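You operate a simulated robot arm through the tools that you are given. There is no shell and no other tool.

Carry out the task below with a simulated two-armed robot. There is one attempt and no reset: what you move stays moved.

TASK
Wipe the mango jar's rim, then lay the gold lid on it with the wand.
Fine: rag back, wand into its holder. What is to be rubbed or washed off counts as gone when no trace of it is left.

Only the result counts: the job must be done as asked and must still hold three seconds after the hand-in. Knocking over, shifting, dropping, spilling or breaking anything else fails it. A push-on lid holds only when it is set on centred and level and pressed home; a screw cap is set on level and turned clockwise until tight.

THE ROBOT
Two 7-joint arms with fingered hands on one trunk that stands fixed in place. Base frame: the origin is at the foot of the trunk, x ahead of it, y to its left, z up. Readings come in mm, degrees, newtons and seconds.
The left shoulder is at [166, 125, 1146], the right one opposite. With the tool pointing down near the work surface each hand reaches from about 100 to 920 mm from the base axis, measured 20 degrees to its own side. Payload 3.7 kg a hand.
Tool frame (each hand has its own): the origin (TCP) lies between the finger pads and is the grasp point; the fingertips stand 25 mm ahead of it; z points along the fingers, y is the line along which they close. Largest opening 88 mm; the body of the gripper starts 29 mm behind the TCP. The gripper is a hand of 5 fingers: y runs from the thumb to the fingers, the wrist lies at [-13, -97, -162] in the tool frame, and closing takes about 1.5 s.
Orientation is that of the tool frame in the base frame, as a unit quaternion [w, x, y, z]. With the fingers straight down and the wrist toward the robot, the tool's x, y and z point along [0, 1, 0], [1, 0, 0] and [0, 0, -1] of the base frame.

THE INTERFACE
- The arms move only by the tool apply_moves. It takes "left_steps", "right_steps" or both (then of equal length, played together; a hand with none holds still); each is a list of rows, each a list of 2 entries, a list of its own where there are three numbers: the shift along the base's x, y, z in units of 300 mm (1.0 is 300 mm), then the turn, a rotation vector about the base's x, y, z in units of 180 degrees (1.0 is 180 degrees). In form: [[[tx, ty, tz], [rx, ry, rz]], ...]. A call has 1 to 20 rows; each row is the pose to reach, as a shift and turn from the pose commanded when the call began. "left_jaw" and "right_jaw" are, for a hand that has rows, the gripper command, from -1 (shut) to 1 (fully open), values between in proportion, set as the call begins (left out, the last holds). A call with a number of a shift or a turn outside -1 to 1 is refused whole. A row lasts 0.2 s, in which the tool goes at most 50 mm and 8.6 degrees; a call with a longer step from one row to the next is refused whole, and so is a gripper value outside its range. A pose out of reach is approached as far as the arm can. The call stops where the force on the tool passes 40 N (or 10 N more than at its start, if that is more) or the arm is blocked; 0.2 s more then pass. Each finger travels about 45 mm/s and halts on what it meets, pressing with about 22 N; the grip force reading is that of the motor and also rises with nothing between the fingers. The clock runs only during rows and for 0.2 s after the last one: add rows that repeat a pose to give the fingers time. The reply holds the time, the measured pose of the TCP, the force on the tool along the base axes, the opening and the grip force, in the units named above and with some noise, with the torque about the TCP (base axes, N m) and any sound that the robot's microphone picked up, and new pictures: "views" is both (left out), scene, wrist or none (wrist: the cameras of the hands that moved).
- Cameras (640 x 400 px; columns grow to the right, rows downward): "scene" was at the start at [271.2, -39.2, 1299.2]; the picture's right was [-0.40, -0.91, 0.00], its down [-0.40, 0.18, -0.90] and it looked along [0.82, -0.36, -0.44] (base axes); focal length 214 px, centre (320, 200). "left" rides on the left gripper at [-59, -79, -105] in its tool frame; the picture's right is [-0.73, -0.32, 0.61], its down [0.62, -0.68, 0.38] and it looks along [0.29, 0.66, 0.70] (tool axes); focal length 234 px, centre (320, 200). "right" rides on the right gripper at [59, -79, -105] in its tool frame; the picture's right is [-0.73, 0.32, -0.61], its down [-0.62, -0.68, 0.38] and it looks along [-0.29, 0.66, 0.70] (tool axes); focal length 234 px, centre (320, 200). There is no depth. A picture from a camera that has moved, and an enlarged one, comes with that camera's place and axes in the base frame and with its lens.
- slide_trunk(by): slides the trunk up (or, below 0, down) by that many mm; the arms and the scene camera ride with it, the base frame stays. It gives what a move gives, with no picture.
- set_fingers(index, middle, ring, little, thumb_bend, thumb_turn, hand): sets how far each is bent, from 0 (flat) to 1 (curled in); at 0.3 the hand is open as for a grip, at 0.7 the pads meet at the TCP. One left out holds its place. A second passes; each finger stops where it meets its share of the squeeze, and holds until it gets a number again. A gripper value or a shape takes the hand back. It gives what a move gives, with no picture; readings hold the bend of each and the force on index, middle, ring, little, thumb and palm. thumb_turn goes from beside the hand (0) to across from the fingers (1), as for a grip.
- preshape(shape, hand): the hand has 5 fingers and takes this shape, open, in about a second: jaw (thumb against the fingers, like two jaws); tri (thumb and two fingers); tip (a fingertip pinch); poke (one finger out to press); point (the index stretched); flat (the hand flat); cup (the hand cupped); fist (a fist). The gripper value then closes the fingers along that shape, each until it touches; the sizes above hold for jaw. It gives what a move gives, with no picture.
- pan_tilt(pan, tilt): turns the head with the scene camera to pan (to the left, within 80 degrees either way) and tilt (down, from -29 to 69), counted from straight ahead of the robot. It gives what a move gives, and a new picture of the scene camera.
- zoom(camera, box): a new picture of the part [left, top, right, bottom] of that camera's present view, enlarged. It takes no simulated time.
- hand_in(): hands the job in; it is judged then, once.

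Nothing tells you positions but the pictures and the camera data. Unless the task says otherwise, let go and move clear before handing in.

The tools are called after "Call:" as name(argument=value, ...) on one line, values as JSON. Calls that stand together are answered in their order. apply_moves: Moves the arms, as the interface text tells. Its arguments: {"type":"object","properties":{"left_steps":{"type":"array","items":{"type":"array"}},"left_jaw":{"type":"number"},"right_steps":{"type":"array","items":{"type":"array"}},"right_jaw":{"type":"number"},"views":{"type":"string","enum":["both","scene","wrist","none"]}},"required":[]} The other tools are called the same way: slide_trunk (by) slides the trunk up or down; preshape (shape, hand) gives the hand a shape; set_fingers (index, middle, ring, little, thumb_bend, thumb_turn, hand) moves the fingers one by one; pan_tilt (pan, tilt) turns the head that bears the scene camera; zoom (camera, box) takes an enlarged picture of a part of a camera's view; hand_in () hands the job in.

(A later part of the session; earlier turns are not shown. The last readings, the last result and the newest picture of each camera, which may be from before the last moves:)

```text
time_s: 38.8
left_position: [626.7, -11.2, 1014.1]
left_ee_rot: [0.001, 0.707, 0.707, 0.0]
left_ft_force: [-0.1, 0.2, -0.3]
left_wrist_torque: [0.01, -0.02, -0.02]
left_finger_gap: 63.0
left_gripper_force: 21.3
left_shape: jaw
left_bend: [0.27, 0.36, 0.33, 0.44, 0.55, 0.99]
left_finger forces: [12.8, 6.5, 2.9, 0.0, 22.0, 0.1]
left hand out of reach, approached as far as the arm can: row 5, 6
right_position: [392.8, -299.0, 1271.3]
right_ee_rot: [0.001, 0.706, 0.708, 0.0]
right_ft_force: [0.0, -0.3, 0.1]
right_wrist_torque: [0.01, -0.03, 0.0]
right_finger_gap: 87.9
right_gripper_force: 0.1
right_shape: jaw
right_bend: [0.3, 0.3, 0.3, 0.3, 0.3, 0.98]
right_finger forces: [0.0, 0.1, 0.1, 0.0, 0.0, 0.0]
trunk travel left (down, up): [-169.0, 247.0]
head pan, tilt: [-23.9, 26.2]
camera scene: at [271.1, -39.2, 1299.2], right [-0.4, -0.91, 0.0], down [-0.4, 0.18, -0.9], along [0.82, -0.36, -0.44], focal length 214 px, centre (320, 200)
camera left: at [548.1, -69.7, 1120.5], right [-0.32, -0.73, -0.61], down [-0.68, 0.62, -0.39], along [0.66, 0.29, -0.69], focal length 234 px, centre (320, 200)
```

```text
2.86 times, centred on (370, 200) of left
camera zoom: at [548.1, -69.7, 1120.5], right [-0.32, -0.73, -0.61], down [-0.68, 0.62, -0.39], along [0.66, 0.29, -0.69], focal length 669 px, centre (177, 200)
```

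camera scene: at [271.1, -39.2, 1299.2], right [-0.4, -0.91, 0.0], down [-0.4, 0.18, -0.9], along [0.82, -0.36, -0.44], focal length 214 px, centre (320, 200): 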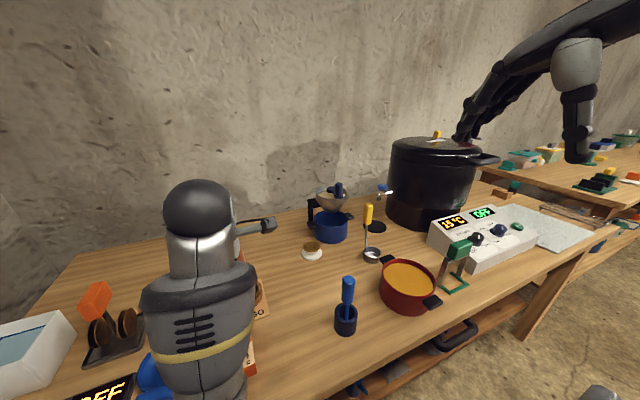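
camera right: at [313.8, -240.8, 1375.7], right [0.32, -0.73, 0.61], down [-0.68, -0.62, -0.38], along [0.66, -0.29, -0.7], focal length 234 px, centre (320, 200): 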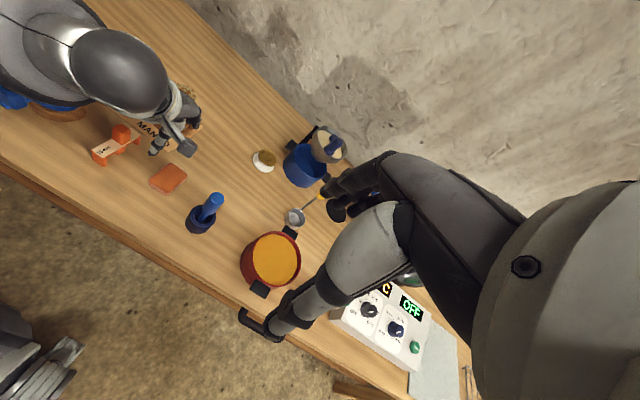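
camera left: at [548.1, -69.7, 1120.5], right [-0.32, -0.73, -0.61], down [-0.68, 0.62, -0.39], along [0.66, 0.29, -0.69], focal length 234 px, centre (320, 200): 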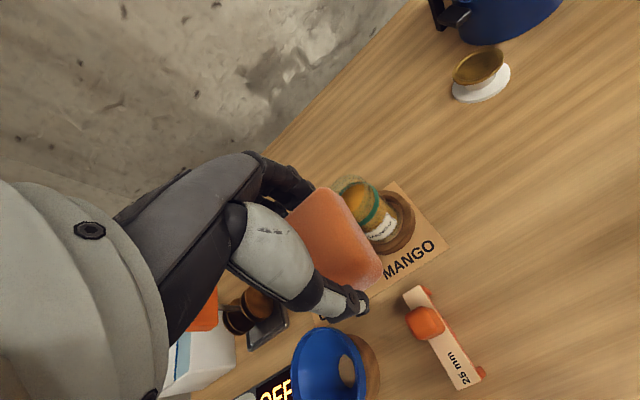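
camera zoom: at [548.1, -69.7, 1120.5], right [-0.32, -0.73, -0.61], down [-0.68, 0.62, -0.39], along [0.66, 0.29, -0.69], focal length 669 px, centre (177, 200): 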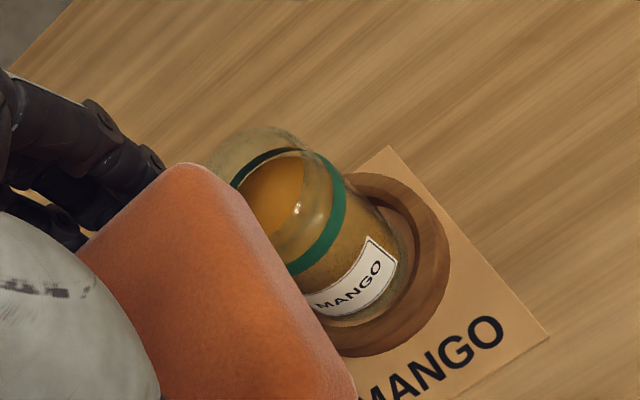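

The spots are gone at first glance. I'll zoom tightly to check for faint traces.

Call:
zoom(camera="right", box=[160, 76, 200, 116])

Call:
zoom(camera="left", box=[335, 165, 395, 225])

```text
10.00 times, centred on (180, 96) of right
camera zoom: at [313.1, -240.7, 1376.0], right [0.32, -0.73, 0.61], down [-0.68, -0.63, -0.38], along [0.66, -0.29, -0.7], focal length 2342 px, centre (1720, 1240)
```

zoom: 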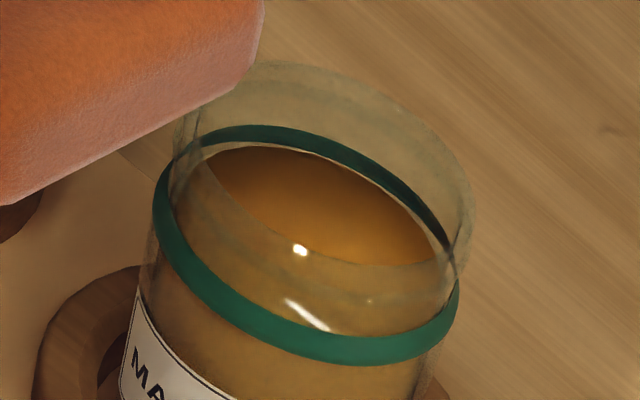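

```text
6.67 times, centred on (365, 195) of left
camera zoom: at [548.1, -69.7, 1120.5], right [-0.32, -0.73, -0.61], down [-0.68, 0.62, -0.39], along [0.66, 0.29, -0.69], focal length 1561 px, centre (20, 233)
```

zoom: 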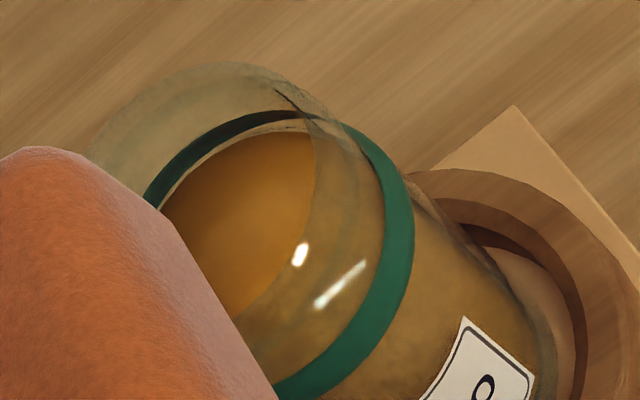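

The rim is clean. I'll return the rag to its original place, first above it at moderate height.

Call:
apply_moves(left_steps=[[[-0.026, -0.07, -0.036], [0, 0, 0]], [[-0.052, -0.14, -0.072], [0, 0, 0]], [[-0.077, -0.211, -0.108], [0, 0, 0]], [[-0.103, -0.282, -0.144], [0, 0, 0]], [[-0.129, -0.353, -0.18], [0, 0, 0]], [[-0.129, -0.353, -0.18], [0, 0, 0]]])

```text
time_s: 40.2
left_position: [589.8, -120.0, 961.3]
left_ee_rot: [0.0, 0.707, 0.707, 0.001]
left_ft_force: [1.0, -0.5, 0.1]
left_wrist_torque: [0.0, -0.02, -0.02]
left_finger_gap: 63.1
left_gripper_force: 21.8
left_shape: jaw
left_bend: [0.27, 0.36, 0.33, 0.44, 0.55, 0.99]
left_finger forces: [12.7, 6.5, 2.8, 0.0, 21.8, 0.0]
right_position: [392.7, -298.9, 1271.3]
right_ee_rot: [0.0, 0.707, 0.707, 0.0]
right_ft_force: [-0.9, -0.6, -0.3]
right_wrist_torque: [-0.01, -0.01, 0.02]
right_finger_gap: 87.8
right_gripper_force: 0.1
right_shape: jaw
right_bend: [0.3, 0.3, 0.3, 0.3, 0.3, 0.98]
right_finger forces: [0.0, 0.0, 0.0, 0.0, 0.1, 0.0]
trunk travel left (down, up): [-169.0, 247.0]
head pan, tilt: [-23.9, 26.2]
camera scene: at [271.2, -39.2, 1299.2], right [-0.4, -0.91, 0.0], down [-0.4, 0.18, -0.9], along [0.82, -0.36, -0.44], focal length 214 px, centre (320, 200)
camera left: at [511.3, -178.0, 1067.5], right [-0.32, -0.73, -0.61], down [-0.68, 0.62, -0.38], along [0.66, 0.29, -0.7], focal length 234 px, centre (320, 200)
```

scene: 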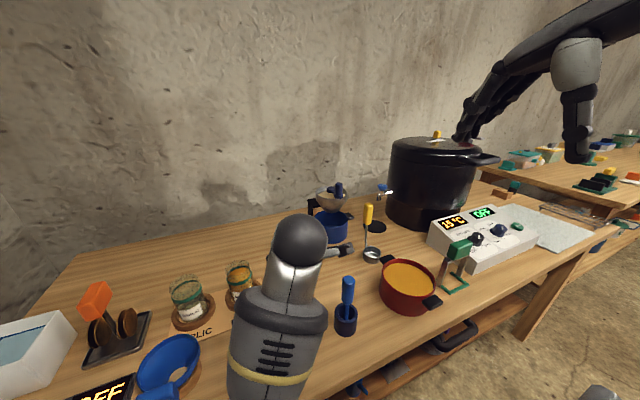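
left: 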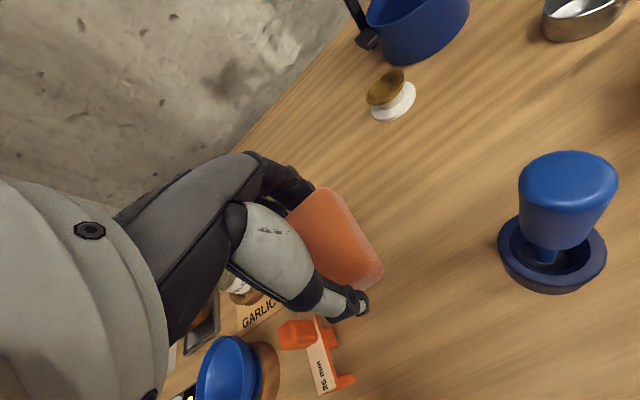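

Call:
apply_moves(left_steps=[[[-0.004, 0.011, -0.1], [0, 0, 0]], [[-0.004, 0.011, -0.22], [0, 0, 0]], [[-0.004, 0.011, -0.33], [0, 0, 0]], [[-0.004, 0.011, -0.4], [0, 0, 0]], [[-0.004, 0.011, -0.42], [0, 0, 0]], [[-0.004, 0.011, -0.42], [0, 0, 0]]])

Call:
apply_moves(left_steps=[[[0, 0, -0.007], [0, 0, 0]], [[0, 0, -0.007], [0, 0, 0]]], views="none")

Call:
zoom(camera="right", box=[130, 120, 250, 240])

```text
time_s: 41.6
left_position: [589.3, -114.3, 834.1]
left_ee_rot: [-0.001, 0.707, 0.707, 0.0]
left_ft_force: [-0.1, 0.1, -0.2]
left_wrist_torque: [-0.02, 0.01, 0.0]
left_finger_gap: 63.2
left_gripper_force: 22.3
left_shape: jaw
left_bend: [0.27, 0.36, 0.33, 0.44, 0.55, 0.99]
left_finger forces: [12.6, 6.3, 2.7, 0.0, 21.7, 0.0]
right_position: [391.8, -299.1, 1271.0]
right_ee_rot: [0.0, 0.707, 0.708, 0.001]
right_ft_force: [0.3, -0.6, -0.4]
right_wrist_torque: [0.0, 0.0, -0.03]
right_finger_gap: 87.8
right_gripper_force: 0.0
right_shape: jaw
right_bend: [0.3, 0.3, 0.3, 0.3, 0.3, 0.98]
right_finger forces: [0.1, 0.1, 0.0, 0.1, 0.0, 0.0]
trunk travel left (down, up): [-169.0, 247.0]
head pan, tilt: [-23.9, 26.2]
camera scene: at [271.2, -39.2, 1299.2], right [-0.4, -0.91, 0.0], down [-0.4, 0.18, -0.9], along [0.82, -0.36, -0.44], focal length 214 px, centre (320, 200)
camera left: at [510.4, -173.8, 940.4], right [-0.32, -0.73, -0.61], down [-0.68, 0.62, -0.38], along [0.66, 0.29, -0.7], focal length 234 px, centre (320, 200)
```

scene: 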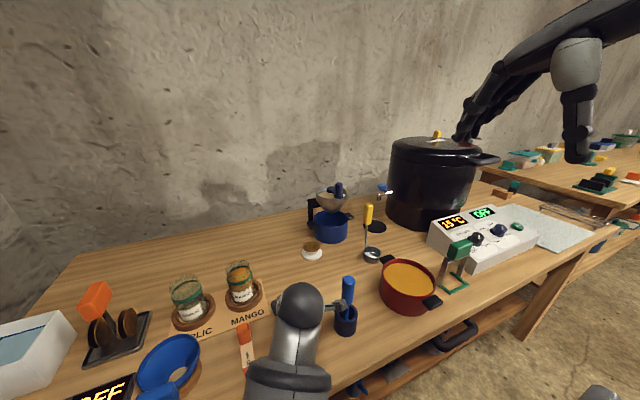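
left: 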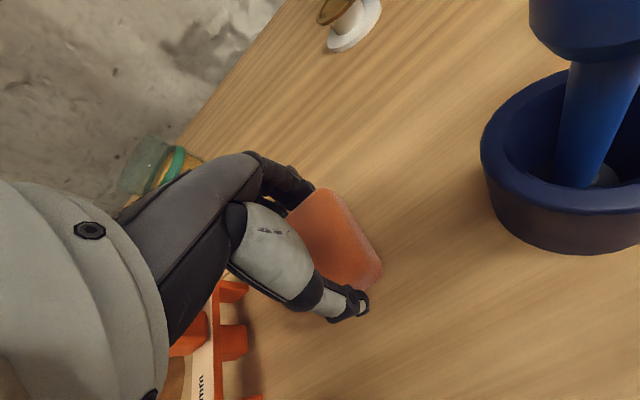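

```text
time_s: 42.2
left_position: [588.9, -115.9, 832.2]
left_ee_rot: [0.0, 0.706, 0.708, 0.0]
left_ft_force: [-0.1, -0.4, 0.1]
left_wrist_torque: [0.03, 0.04, 0.02]
left_finger_gap: 63.2
left_gripper_force: 22.0
left_shape: jaw
left_bend: [0.27, 0.36, 0.33, 0.44, 0.55, 0.99]
left_finger forces: [12.7, 6.4, 2.8, 0.0, 21.8, 0.0]
right_position: [392.7, -299.0, 1271.6]
right_ee_rot: [0.0, 0.706, 0.708, 0.0]
right_ft_force: [-1.0, -0.4, 0.8]
right_wrist_torque: [0.03, 0.01, 0.01]
right_finger_gap: 88.0
right_gripper_force: 0.1
right_shape: jaw
right_bend: [0.3, 0.3, 0.3, 0.3, 0.3, 0.98]
right_finger forces: [0.0, 0.0, 0.0, 0.1, 0.0, 0.0]
trunk travel left (down, up): [-169.0, 247.0]
head pan, tilt: [-23.9, 26.2]
```

```text
3.33 times, centred on (190, 180) of right
camera zoom: at [313.2, -240.7, 1375.9], right [0.32, -0.73, 0.61], down [-0.68, -0.63, -0.38], along [0.66, -0.29, -0.7], focal length 781 px, centre (753, 267)
```

zoom: 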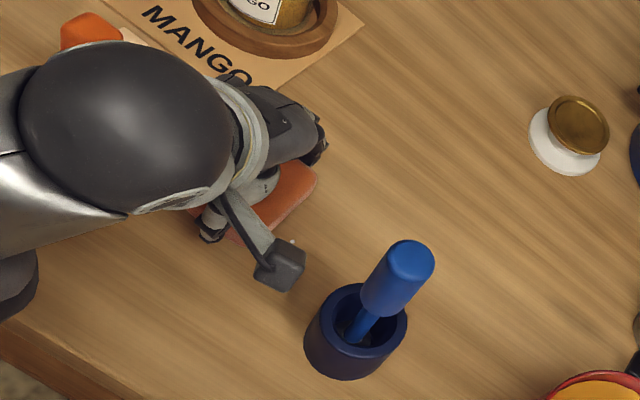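

Call:
apply_moves(left_steps=[[[0, 0, -0.005], [0, 0, 0]], [[0, 0, -0.005], [0, 0, 0]]], views="none")

Call:
apply_moves(left_steps=[[[0, 0, -0.003], [0, 0, 0]], [[0, 0, -0.003], [0, 0, 0]]], views="none")

```text
time_s: 42.8
left_position: [588.9, -115.7, 830.7]
left_ee_rot: [-0.001, 0.707, 0.708, -0.001]
left_ft_force: [-0.4, -0.6, -0.8]
left_wrist_torque: [-0.01, -0.02, 0.05]
left_finger_gap: 63.3
left_gripper_force: 22.2
left_shape: jaw
left_bend: [0.27, 0.36, 0.33, 0.44, 0.55, 0.99]
left_finger forces: [12.6, 6.4, 2.7, 0.0, 21.7, 0.0]
right_position: [393.9, -299.3, 1271.3]
right_ee_rot: [0.0, 0.707, 0.707, 0.0]
right_ft_force: [-0.2, 0.1, -0.4]
right_wrist_torque: [-0.02, -0.03, -0.03]
right_finger_gap: 87.8
right_gripper_force: 0.1
right_shape: jaw
right_bend: [0.3, 0.3, 0.3, 0.3, 0.3, 0.98]
right_finger forces: [0.0, 0.0, 0.0, 0.0, 0.0, 0.0]
trunk travel left (down, up): [-169.0, 247.0]
head pan, tilt: [-23.9, 26.2]
```

```text
time_s: 43.4
left_position: [589.4, -115.3, 830.4]
left_ee_rot: [0.0, 0.707, 0.707, 0.0]
left_ft_force: [0.1, -0.6, -0.2]
left_wrist_torque: [0.02, 0.0, -0.03]
left_finger_gap: 62.9
left_gripper_force: 22.6
left_shape: jaw
left_bend: [0.27, 0.36, 0.33, 0.44, 0.55, 0.99]
left_finger forces: [12.5, 6.4, 2.7, 0.0, 21.8, 0.1]
right_position: [391.7, -299.0, 1271.9]
right_ee_rot: [0.0, 0.706, 0.708, 0.0]
right_ft_force: [0.2, 0.2, 0.1]
right_wrist_torque: [0.01, 0.02, 0.02]
right_finger_gap: 88.0
right_gripper_force: 0.0
right_shape: jaw
right_bend: [0.3, 0.3, 0.3, 0.3, 0.3, 0.98]
right_finger forces: [0.1, 0.0, 0.0, 0.0, 0.0, 0.0]
trunk travel left (down, up): [-169.0, 247.0]
head pan, tilt: [-23.9, 26.2]
```

Call:
apply_moves(left_steps=[[[0, 0, -0.004], [0, 0, 0]], [[0, 0, -0.004], [0, 0, 0]]], views="none")

Call:
apply_moves(left_steps=[[[0, 0, -0.003], [0, 0, 0]], [[0, 0, -0.003], [0, 0, 0]]], views="none")

```text
time_s: 44.0
left_position: [588.6, -115.8, 829.3]
left_ee_rot: [0.0, 0.706, 0.708, -0.001]
left_ft_force: [0.7, -0.6, 1.0]
left_wrist_torque: [-0.02, -0.09, 0.0]
left_finger_gap: 63.1
left_gripper_force: 22.0
left_shape: jaw
left_bend: [0.27, 0.36, 0.33, 0.44, 0.55, 0.99]
left_finger forces: [12.7, 6.5, 2.8, 0.0, 21.6, 0.0]
right_position: [392.5, -298.2, 1271.5]
right_ee_rot: [0.0, 0.707, 0.708, 0.0]
right_ft_force: [-0.3, -0.4, 0.0]
right_wrist_torque: [0.02, 0.0, 0.0]
right_finger_gap: 88.0
right_gripper_force: 0.0
right_shape: jaw
right_bend: [0.3, 0.3, 0.3, 0.3, 0.3, 0.98]
right_finger forces: [0.0, 0.0, 0.0, 0.0, 0.0, 0.1]
trunk travel left (down, up): [-169.0, 247.0]
head pan, tilt: [-23.9, 26.2]
```

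```text
time_s: 44.6
left_position: [588.9, -115.0, 829.2]
left_ee_rot: [0.001, 0.707, 0.707, -0.001]
left_ft_force: [-0.9, 0.3, 6.4]
left_wrist_torque: [0.05, -0.1, -0.02]
left_finger_gap: 63.2
left_gripper_force: 22.4
left_shape: jaw
left_bend: [0.27, 0.36, 0.33, 0.44, 0.55, 0.99]
left_finger forces: [12.5, 6.4, 2.8, 0.1, 21.8, 0.0]
right_position: [392.4, -297.8, 1271.8]
right_ee_rot: [0.001, 0.707, 0.708, 0.0]
right_ft_force: [-0.4, -0.4, 0.5]
right_wrist_torque: [0.03, 0.0, 0.01]
right_finger_gap: 87.8
right_gripper_force: 0.1
right_shape: jaw
right_bend: [0.3, 0.3, 0.3, 0.3, 0.3, 0.98]
right_finger forces: [0.0, 0.1, 0.0, 0.0, 0.0, 0.0]
trunk travel left (down, up): [-169.0, 247.0]
head pan, tilt: [-23.9, 26.2]
```

The rag touches the table at its original spot. I'll release and withdraw upward, then to the left.

Call:
apply_moves(left_steps=[[[0, 0, 0.003], [0, 0, 0]], [[0, 0, 0.003], [0, 0, 0]], [[0, 0, 0.003], [0, 0, 0]], [[0, 0, 0.003], [0, 0, 0]], [[0, 0, 0.003], [0, 0, 0]]], left_jaw=1, views="wrist")

Call:
apply_moves(left_steps=[[[0, 0, 0.05], [0, 0, 0]], [[0, 0, 0.15], [0, 0, 0]], [[0, 0, 0.3], [0, 0, 0]], [[0, 0.02, 0.42], [0, 0, 0]], [[0, 0.12, 0.52], [0, 0, 0]], [[0, 0.24, 0.6], [0, 0, 0]], [[0, 0.38, 0.66], [0, 0, 0]], [[0, 0.52, 0.72], [0, 0, 0]], [[0, 0.66, 0.78], [0, 0, 0]], [[-0.05, 0.78, 0.86], [0, 0, 0]], [[-0.1, 0.9, 0.94], [0, 0, 0]], [[-0.1, 1.0, 0.99], [0, 0, 0]]])

Call:
zoom(camera="right", box=[130, 80, 250, 250])

```text
time_s: 45.8
left_position: [587.7, -115.3, 828.8]
left_ee_rot: [0.0, 0.706, 0.708, 0.001]
left_ft_force: [0.2, 0.0, -0.2]
left_wrist_torque: [0.0, -0.03, 0.0]
left_finger_gap: 87.8
left_gripper_force: 0.1
left_shape: jaw
left_bend: [0.3, 0.3, 0.3, 0.3, 0.3, 0.98]
left_finger forces: [0.0, 0.0, 0.0, 0.0, 0.0, 0.0]
right_position: [392.4, -299.6, 1271.3]
right_ee_rot: [0.0, 0.707, 0.708, -0.001]
right_ft_force: [-0.3, 0.5, 0.3]
right_wrist_torque: [0.0, -0.03, -0.01]
right_finger_gap: 87.9
right_gripper_force: 0.0
right_shape: jaw
right_bend: [0.3, 0.3, 0.3, 0.3, 0.3, 0.98]
right_finger forces: [0.0, 0.0, 0.0, 0.1, 0.0, 0.0]
trunk travel left (down, up): [-169.0, 247.0]
head pan, tilt: [-23.9, 26.2]
camera left: at [509.8, -173.5, 935.1], right [-0.32, -0.73, -0.61], down [-0.68, 0.62, -0.38], along [0.66, 0.29, -0.7], focal length 234 px, centre (320, 200)
```

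left: 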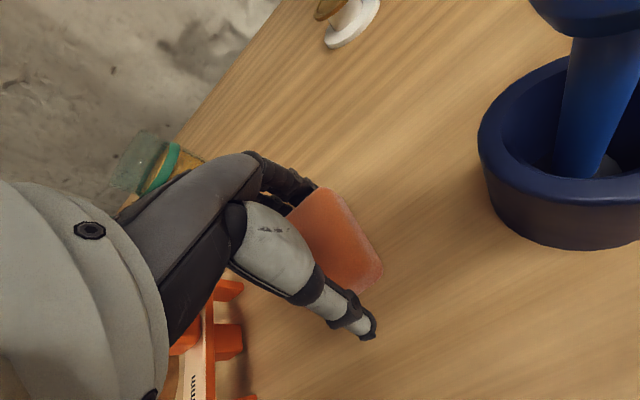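

```text
time_s: 48.4
left_position: [665.9, 251.7, 1085.9]
left_ee_rot: [-0.002, 0.705, 0.709, 0.002]
left_ft_force: [0.5, -0.1, 2.0]
left_wrist_torque: [-0.04, 0.07, -0.01]
left_finger_gap: 87.9
left_gripper_force: 0.0
left_shape: jaw
left_bend: [0.3, 0.3, 0.3, 0.3, 0.3, 0.98]
left_finger forces: [0.1, 0.0, 0.0, 0.1, 0.1, 0.0]
left hand out of reach, approached as far as the arm can: row 6, 7, 8, 9, 10, 11, 12
right_position: [394.5, -296.3, 1270.9]
right_ee_rot: [0.001, 0.706, 0.708, -0.001]
right_ft_force: [0.1, 1.0, -0.7]
right_wrist_torque: [-0.03, 0.04, 0.0]
right_finger_gap: 88.1
right_gripper_force: 0.0
right_shape: jaw
right_bend: [0.3, 0.3, 0.3, 0.3, 0.3, 0.98]
right_finger forces: [0.0, 0.0, 0.1, 0.0, 0.0, 0.0]
trunk travel left (down, up): [-169.0, 247.0]
head pan, tilt: [-23.9, 26.2]
camera scene: at [273.0, -36.7, 1299.1], right [-0.4, -0.91, 0.0], down [-0.41, 0.18, -0.9], along [0.82, -0.36, -0.44], focal length 214 px, centre (320, 200)
camera left: at [586.4, 191.9, 1191.0], right [-0.32, -0.72, -0.61], down [-0.68, 0.62, -0.38], along [0.66, 0.3, -0.69], focal length 234 px, centre (320, 200)
```

scene: 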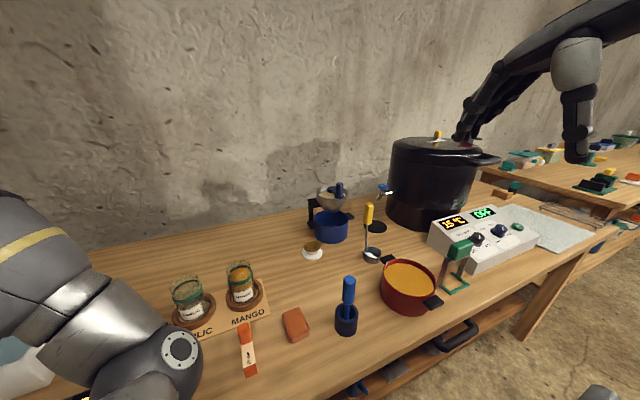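
left: 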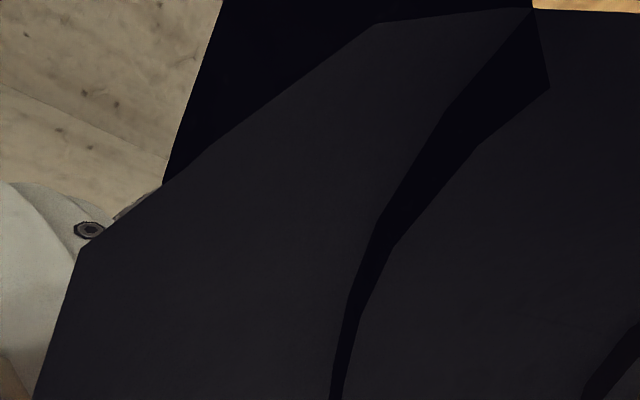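

```text
2.35 times, centred on (190, 165) of right
camera zoom: at [315.1, -237.9, 1376.4], right [0.33, -0.72, 0.61], down [-0.68, -0.63, -0.38], along [0.66, -0.29, -0.7], focal length 551 px, centre (626, 282)
```

zoom: 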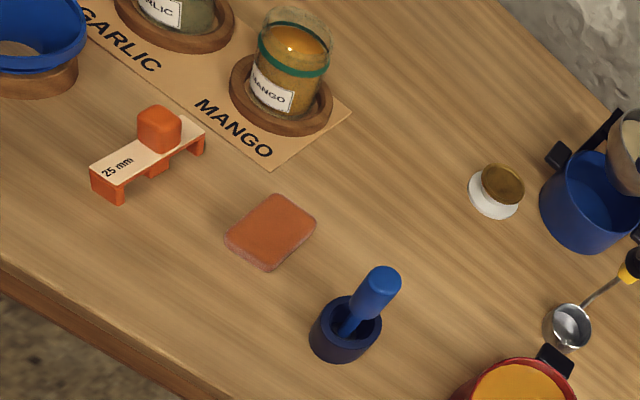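

The rag is back in place. The left arm took an odd configuration, so I'll look at it from the head camera.

Call:
pan_tilt(pan=20, tilt=40)

Call:
zoom(camera="right", box=[0, 0, 240, 200])

```text
time_s: 49.5
left_position: [662.3, 248.3, 1081.0]
left_ee_rot: [-0.006, 0.705, 0.709, 0.001]
left_ft_force: [-0.6, -0.6, -0.1]
left_wrist_torque: [-0.01, 0.0, 0.02]
left_finger_gap: 87.8
left_gripper_force: 0.0
left_shape: jaw
left_bend: [0.3, 0.3, 0.3, 0.3, 0.3, 0.98]
left_finger forces: [0.1, 0.0, 0.0, 0.0, 0.1, 0.1]
right_position: [392.9, -297.7, 1271.1]
right_ee_rot: [0.0, 0.706, 0.708, 0.0]
right_ft_force: [-0.3, 0.7, -0.7]
right_wrist_torque: [0.0, -0.01, -0.02]
right_finger_gap: 88.0
right_gripper_force: 0.0
right_shape: jaw
right_bend: [0.3, 0.3, 0.3, 0.3, 0.3, 0.98]
right_finger forces: [0.1, 0.0, 0.1, 0.1, 0.0, 0.0]
trunk travel left (down, up): [-169.0, 247.0]
head pan, tilt: [20.0, 40.0]
camera scene: at [267.2, 27.1, 1277.9], right [0.34, -0.94, 0.0], down [-0.6, -0.22, -0.77], along [0.72, 0.26, -0.64], focal length 214 px, centre (320, 200)
```

scene: 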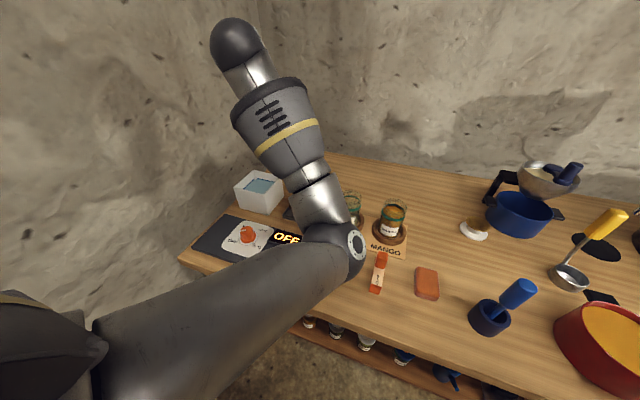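

```text
2.00 times, centred on (120, 100) of right
camera zoom: at [313.3, -240.6, 1375.9], right [0.32, -0.73, 0.61], down [-0.68, -0.63, -0.38], along [0.66, -0.29, -0.7], focal length 468 px, centre (720, 400)
```

zoom: 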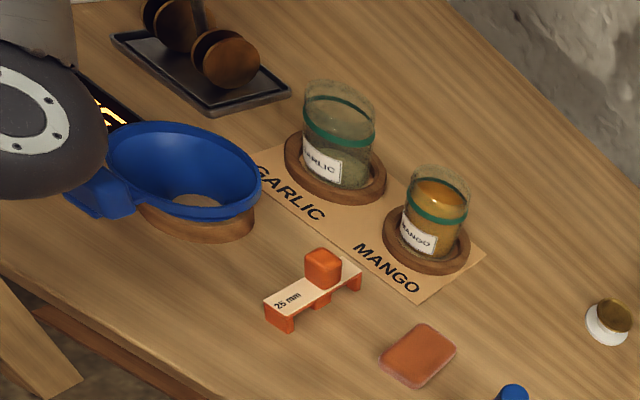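

The left elbow clears the funnel and nothing is disturbed, so I'll leave that arm parked. Next is the wand. I'll refine its position with zooms.

Call:
zoom(camera="right", box=[170, 180, 240, 250])

Call:
zoom(camera="scene", box=[450, 260, 550, 345])

Call:
zoom(camera="scene", box=[440, 200, 510, 260])

Call:
zoom(camera="right", box=[235, 130, 295, 190])

```text
5.71 times, centred on (205, 215) of right
camera zoom: at [313.3, -240.6, 1375.9], right [0.32, -0.73, 0.61], down [-0.68, -0.63, -0.38], along [0.66, -0.29, -0.7], focal length 1338 px, centre (977, 114)
```

zoom: 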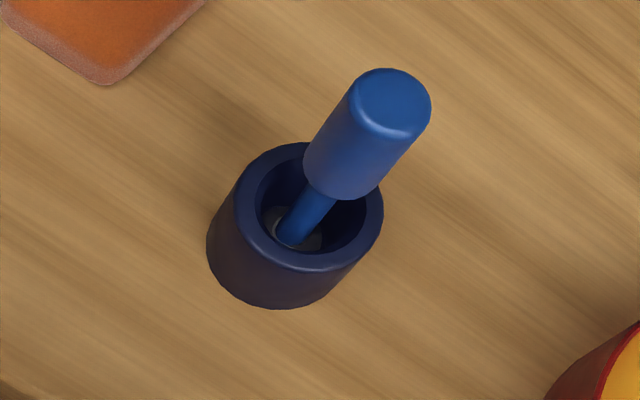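

```text
4.71 times, centred on (500, 302) of scene
camera zoom: at [267.2, 27.1, 1277.9], right [0.34, -0.94, 0.0], down [-0.6, -0.22, -0.77], along [0.72, 0.26, -0.64], focal length 1009 px, centre (-527, -282)
```

zoom: 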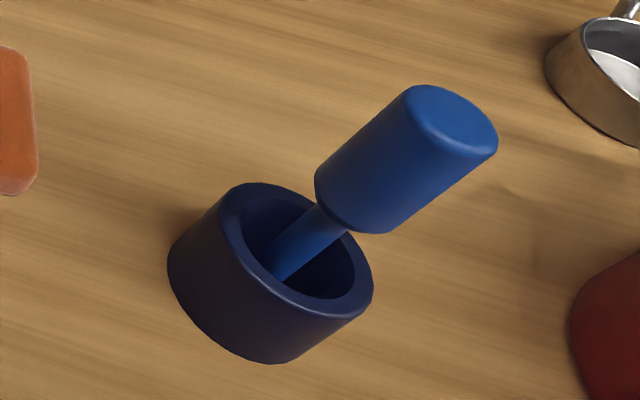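

```text
6.67 times, centred on (475, 230) of scene
camera zoom: at [267.2, 27.1, 1277.9], right [0.34, -0.94, 0.0], down [-0.6, -0.22, -0.77], along [0.72, 0.26, -0.64], focal length 1430 px, centre (-713, 0)
```

zoom: 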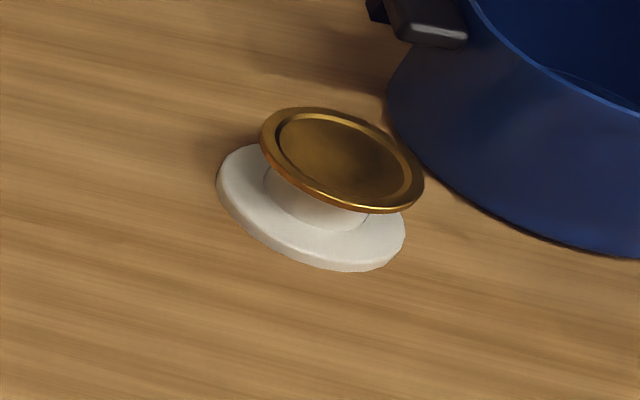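

```text
6.67 times, centred on (265, 160) of right
camera zoom: at [313.3, -240.6, 1375.9], right [0.32, -0.73, 0.61], down [-0.68, -0.63, -0.38], along [0.66, -0.29, -0.7], focal length 1561 px, centre (687, 467)
```

zoom: 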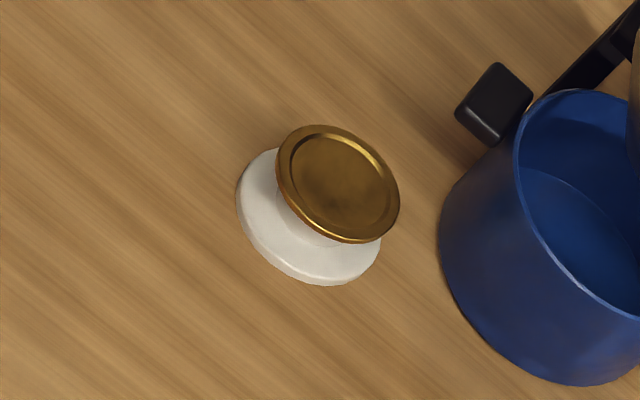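

The wand is vertical at (543,−225) with its handle top at z≈955, and the lid is at (814,−250,≈837). I'll move the right hand above the wand.

Call:
apply_moves(right_steps=[[[0.071, 0.035, -0.1], [0, 0, 0]], [[0.143, 0.069, -0.2], [0, 0, 0]], [[0.214, 0.104, -0.3], [0, 0, 0]], [[0.286, 0.139, -0.4], [0, 0, 0]], [[0.357, 0.174, -0.5], [0, 0, 0]], [[0.429, 0.208, -0.6], [0, 0, 0]], [[0.5, 0.243, -0.7], [0, 0, 0]], [[0.5, 0.243, -0.7], [0, 0, 0]]])

Call:
pan_tilt(pan=-20, tilt=35)

```text
time_s: 51.3
left_position: [663.2, 250.8, 1086.5]
left_ee_rot: [-0.001, 0.704, 0.71, 0.001]
left_ft_force: [0.1, 0.1, 0.5]
left_wrist_torque: [0.02, 0.02, -0.01]
left_finger_gap: 87.6
left_gripper_force: 0.1
left_shape: jaw
left_bend: [0.3, 0.3, 0.3, 0.3, 0.3, 0.98]
left_finger forces: [0.0, 0.0, 0.1, 0.0, 0.0, 0.0]
right_position: [543.7, -223.4, 1061.4]
right_ee_rot: [0.001, 0.706, 0.708, 0.001]
right_ft_force: [0.0, -0.9, -0.3]
right_wrist_torque: [-0.01, -0.01, -0.01]
right_finger_gap: 87.8
right_gripper_force: 0.1
right_shape: jaw
right_bend: [0.3, 0.3, 0.3, 0.3, 0.3, 0.98]
right_finger forces: [0.0, 0.0, 0.1, 0.0, 0.1, 0.0]
trunk travel left (down, up): [-169.0, 247.0]
head pan, tilt: [20.0, 40.0]
camera scene: at [266.6, 27.2, 1278.1], right [0.34, -0.94, 0.0], down [-0.6, -0.22, -0.77], along [0.72, 0.26, -0.64], focal length 214 px, centre (320, 200)
camera right: at [463.6, -166.2, 1166.3], right [0.32, -0.73, 0.61], down [-0.68, -0.63, -0.38], along [0.66, -0.29, -0.7], focal length 234 px, centre (320, 200)
```

scene: 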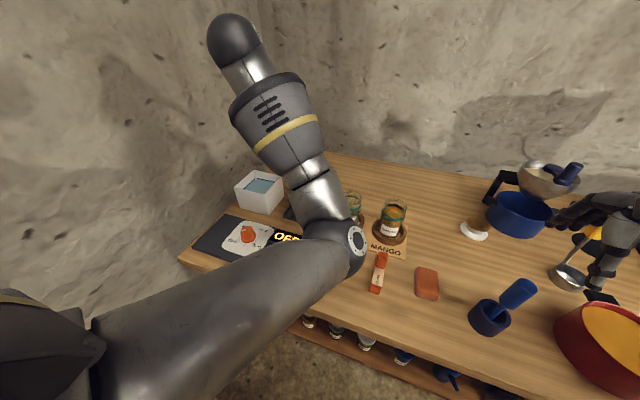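
right: 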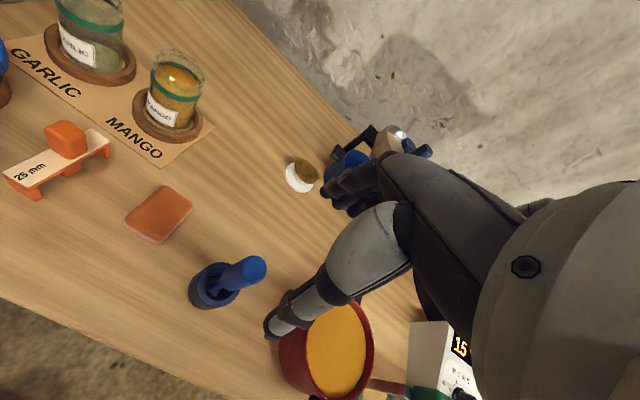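

```text
time_s: 52.4
left_position: [662.8, 250.5, 1085.8]
left_ee_rot: [-0.001, 0.704, 0.71, 0.001]
left_ft_force: [-0.7, -0.9, -0.3]
left_wrist_torque: [-0.03, 0.02, -0.01]
left_finger_gap: 87.7
left_gripper_force: 0.1
left_shape: jaw
left_bend: [0.3, 0.3, 0.3, 0.3, 0.3, 0.98]
left_finger forces: [0.0, 0.0, 0.1, 0.0, 0.1, 0.0]
right_position: [543.9, -223.3, 1060.7]
right_ee_rot: [-0.001, 0.706, 0.708, 0.0]
right_ft_force: [0.4, -0.8, -1.0]
right_wrist_torque: [-0.04, 0.01, 0.0]
right_finger_gap: 88.1
right_gripper_force: 0.2
right_shape: jaw
right_bend: [0.3, 0.3, 0.3, 0.3, 0.3, 0.98]
right_finger forces: [0.0, 0.0, 0.0, 0.1, 0.1, 0.0]
trunk travel left (down, up): [-169.0, 247.0]
head pan, tilt: [-20.0, 35.0]
camera scene: at [270.1, -32.0, 1285.4], right [-0.34, -0.94, 0.0], down [-0.54, 0.2, -0.82], along [0.77, -0.28, -0.57], focal length 214 px, centre (320, 200)
```

scene: 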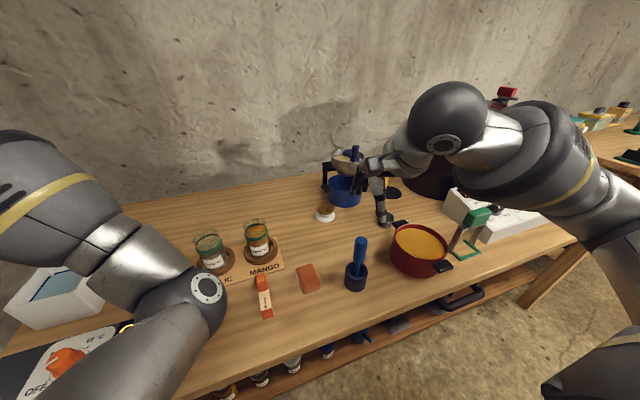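

The hand is aligned. I'll descend so the pads straddle the wand handle at z≈932.

Call:
apply_moves(right_steps=[[[-0.003, -0.005, -0.1], [0, 0, 0]], [[-0.003, -0.005, -0.2], [0, 0, 0]], [[-0.003, -0.005, -0.27], [0, 0, 0]], [[-0.003, -0.005, -0.27], [0, 0, 0]]])

Call:
zoom(camera="scene", box=[310, 180, 450, 300])

```text
time_s: 53.4
left_position: [664.0, 249.5, 1086.5]
left_ee_rot: [0.0, 0.705, 0.71, 0.002]
left_ft_force: [-0.1, 0.0, 0.4]
left_wrist_torque: [0.02, 0.0, -0.03]
left_finger_gap: 87.9
left_gripper_force: 0.0
left_shape: jaw
left_bend: [0.3, 0.3, 0.3, 0.3, 0.3, 0.98]
left_finger forces: [0.0, 0.0, 0.0, 0.1, 0.1, 0.0]
right_position: [542.6, -226.7, 982.2]
right_ee_rot: [-0.001, 0.706, 0.708, 0.0]
right_ft_force: [-0.8, 0.4, -0.2]
right_wrist_torque: [-0.01, 0.01, 0.0]
right_finger_gap: 87.7
right_gripper_force: 0.0
right_shape: jaw
right_bend: [0.3, 0.3, 0.3, 0.3, 0.3, 0.98]
right_finger forces: [0.0, 0.0, 0.0, 0.1, 0.0, 0.1]
trunk travel left (down, up): [-169.0, 247.0]
head pan, tilt: [-20.0, 35.0]
camera scene: at [269.9, -32.1, 1285.5], right [-0.34, -0.94, 0.0], down [-0.54, 0.2, -0.82], along [0.77, -0.28, -0.57], focal length 214 px, centre (320, 200)
camera right: at [462.8, -167.9, 1085.1], right [0.32, -0.73, 0.61], down [-0.68, -0.63, -0.38], along [0.66, -0.29, -0.7], focal length 234 px, centre (320, 200)
```

scene: 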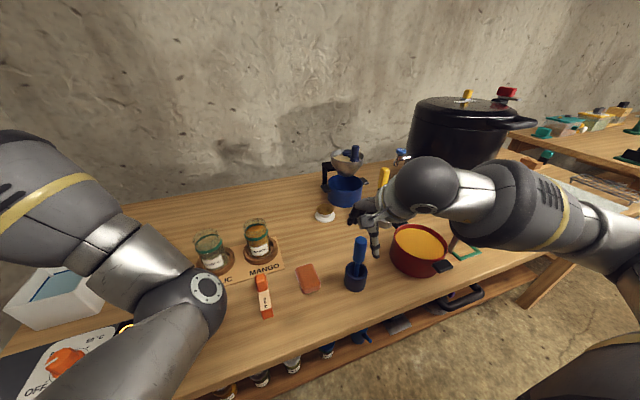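
right: 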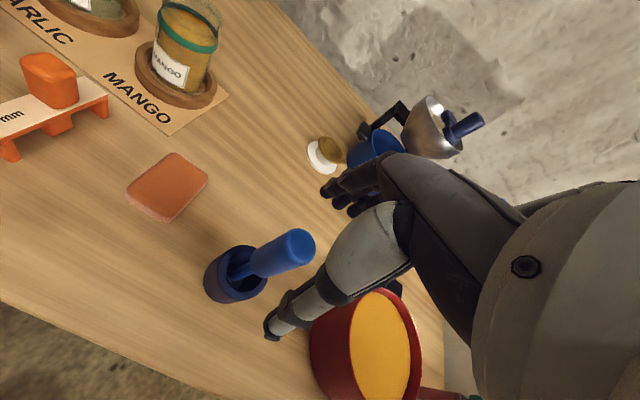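

```text
3.33 times, centred on (380, 240) of scene
camera zoom: at [269.9, -32.1, 1285.5], right [-0.34, -0.94, 0.0], down [-0.54, 0.2, -0.82], along [0.77, -0.28, -0.57], focal length 715 px, centre (120, 67)
```

zoom: 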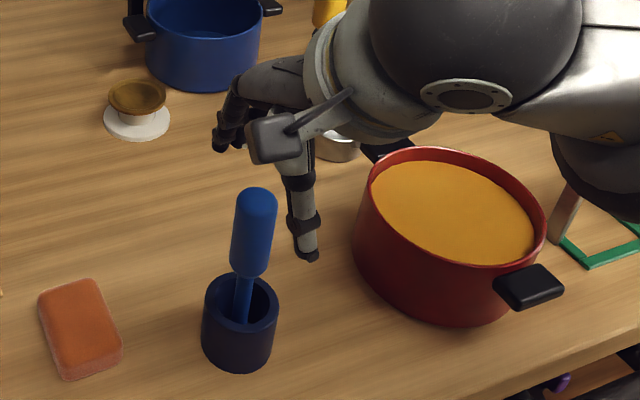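

Call:
zoom(camera="right", box=[190, 210, 340, 320])

```text
3.64 times, centred on (265, 265) of right
camera zoom: at [462.8, -167.9, 1085.1], right [0.32, -0.73, 0.61], down [-0.68, -0.63, -0.38], along [0.66, -0.29, -0.7], focal length 852 px, centre (520, -36)
```

zoom: 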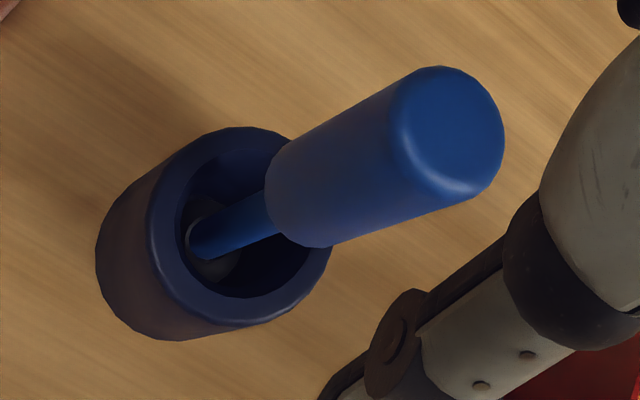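

Call:
apply_moves(right_steps=[[[0, 0.007, -0.06], [0, 0, 0]], [[0, 0.007, -0.12], [0, 0, 0]], [[0, 0.007, -0.165], [0, 0, 0]], [[0, 0.007, -0.165], [0, 0, 0]]])

Call:
zoom(camera="scene", box=[310, 190, 430, 310])

Call:
zoom(camera="right", box=[220, 150, 400, 350])

```text
time_s: 54.4
left_position: [663.5, 250.8, 1087.0]
left_ee_rot: [0.0, 0.704, 0.71, 0.002]
left_ft_force: [0.4, -0.3, 0.4]
left_wrist_torque: [0.0, -0.01, -0.01]
left_finger_gap: 87.8
left_gripper_force: 0.1
left_shape: jaw
left_bend: [0.3, 0.3, 0.3, 0.3, 0.3, 0.98]
left_finger forces: [0.1, 0.0, 0.0, 0.0, 0.0, 0.0]
right_position: [543.6, -223.3, 929.3]
right_ee_rot: [0.0, 0.706, 0.708, 0.0]
right_ft_force: [1.0, 0.5, 0.1]
right_wrist_torque: [-0.03, 0.01, 0.01]
right_finger_gap: 87.9
right_gripper_force: 0.1
right_shape: jaw
right_bend: [0.3, 0.3, 0.3, 0.3, 0.3, 0.98]
right_finger forces: [0.1, 0.0, 0.0, 0.1, 0.0, 0.0]
trunk travel left (down, up): [-169.0, 247.0]
head pan, tilt: [-20.0, 35.0]
camera scene: at [270.0, -32.1, 1285.4], right [-0.34, -0.94, 0.0], down [-0.54, 0.2, -0.82], along [0.77, -0.28, -0.57], focal length 214 px, centre (320, 200)
camera right: at [463.8, -164.8, 1034.2], right [0.32, -0.73, 0.61], down [-0.68, -0.62, -0.38], along [0.66, -0.29, -0.7], focal length 234 px, centre (320, 200)
```

scene: 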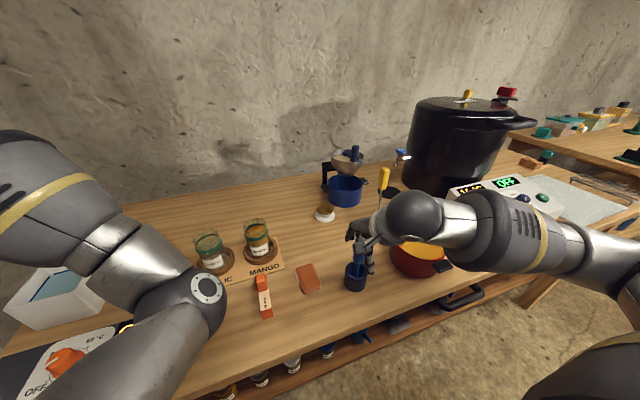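
right: 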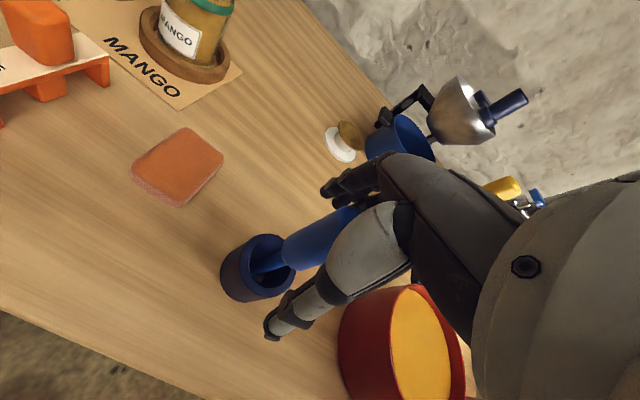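

```text
3.33 times, centred on (370, 250) of scene
camera zoom: at [270.0, -32.1, 1285.4], right [-0.34, -0.94, 0.0], down [-0.54, 0.2, -0.82], along [0.77, -0.28, -0.57], focal length 715 px, centre (153, 33)
```

zoom: 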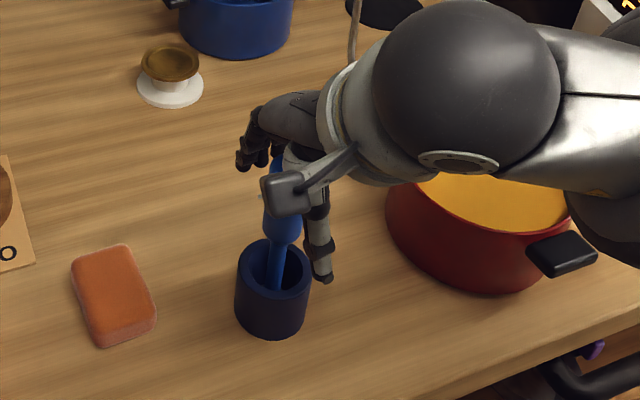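

```text
2.00 times, centred on (310, 250) of right
camera zoom: at [463.8, -164.8, 1034.2], right [0.32, -0.73, 0.61], down [-0.68, -0.62, -0.38], along [0.66, -0.29, -0.7], focal length 468 px, centre (340, 100)
```

zoom: 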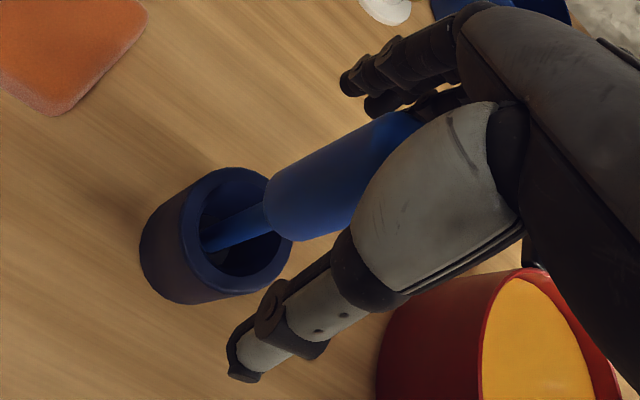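

The handle sits between thumb and fingers. Closing on it now.

Call:
apply_moves(right_steps=[[[0, 0, 0], [0, 0, 0]], [[0, 0, 0], [0, 0, 0]], [[0, 0, 0], [0, 0, 0]], [[0, 0, 0], [0, 0, 0]], [[0, 0, 0], [0, 0, 0]], [[0, 0, 0], [0, 0, 0]], [[0, 0, 0], [0, 0, 0]], [[0, 0, 0], [0, 0, 0]], [[0, 0, 0], [0, 0, 0]]], right_jaw=-1)

Call:
zoom(camera="scene", box=[310, 190, 430, 310])

Call:
zoom(camera="right", box=[220, 150, 400, 350])

```text
time_s: 56.4
left_position: [663.8, 251.0, 1086.4]
left_ee_rot: [-0.001, 0.704, 0.71, 0.001]
left_ft_force: [0.2, 0.3, -0.1]
left_wrist_torque: [0.0, -0.03, -0.03]
left_finger_gap: 87.7
left_gripper_force: 0.0
left_shape: jaw
left_bend: [0.3, 0.3, 0.3, 0.3, 0.3, 0.98]
left_finger forces: [0.0, 0.0, 0.1, 0.0, 0.0, 0.1]
right_position: [543.0, -222.9, 928.4]
right_ee_rot: [-0.001, 0.707, 0.707, 0.0]
right_ft_force: [1.3, -0.6, -0.4]
right_wrist_torque: [0.01, 0.01, -0.02]
right_finger_gap: 19.6
right_gripper_force: 22.4
right_shape: jaw
right_bend: [0.73, 0.57, 0.65, 0.63, 0.75, 1.0]
right_finger forces: [11.3, 7.4, 0.1, 0.1, 18.6, 0.0]
trunk travel left (down, up): [-169.0, 247.0]
head pan, tilt: [-20.0, 35.0]
camera scene: at [270.1, -32.1, 1285.4], right [-0.34, -0.94, 0.0], down [-0.54, 0.2, -0.82], along [0.77, -0.28, -0.57], focal length 214 px, centre (320, 200)
camera right: at [463.9, -164.8, 1034.3], right [0.32, -0.73, 0.61], down [-0.68, -0.63, -0.38], along [0.66, -0.29, -0.7], focal length 234 px, centre (320, 200)
```

scene: 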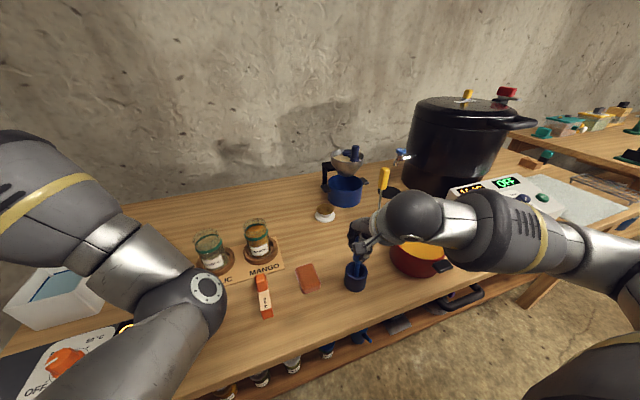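
right: 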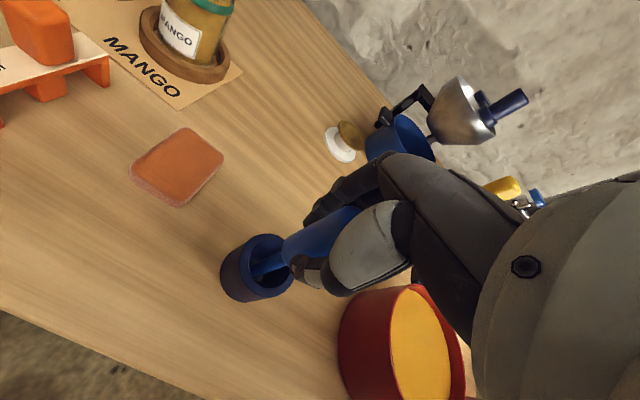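

```text
3.33 times, centred on (370, 250) of scene
camera zoom: at [270.1, -32.1, 1285.4], right [-0.34, -0.94, 0.0], down [-0.54, 0.2, -0.82], along [0.77, -0.28, -0.57], focal length 715 px, centre (153, 33)
```

zoom: 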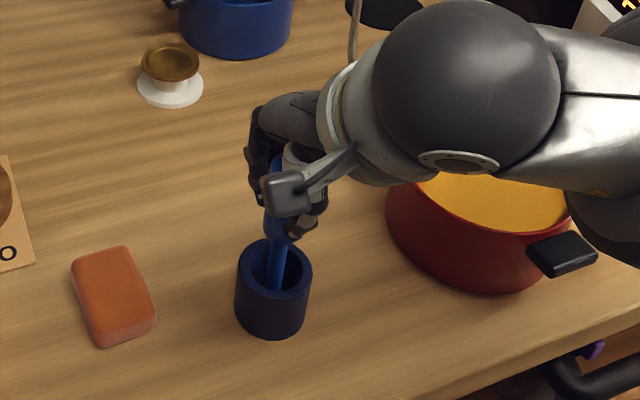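

```text
2.00 times, centred on (310, 250) of right
camera zoom: at [463.9, -164.8, 1034.3], right [0.32, -0.73, 0.61], down [-0.68, -0.63, -0.38], along [0.66, -0.29, -0.7], focal length 468 px, centre (340, 100)
```

zoom: 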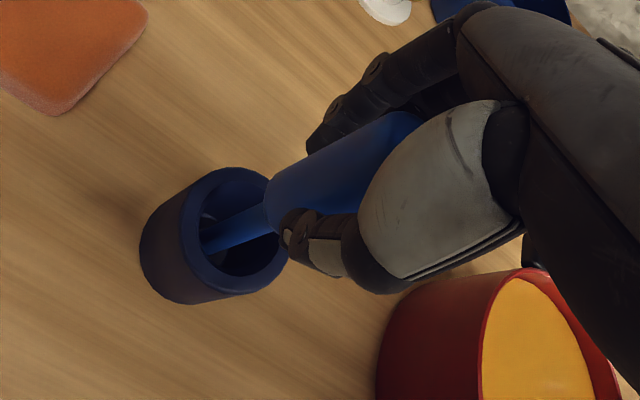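

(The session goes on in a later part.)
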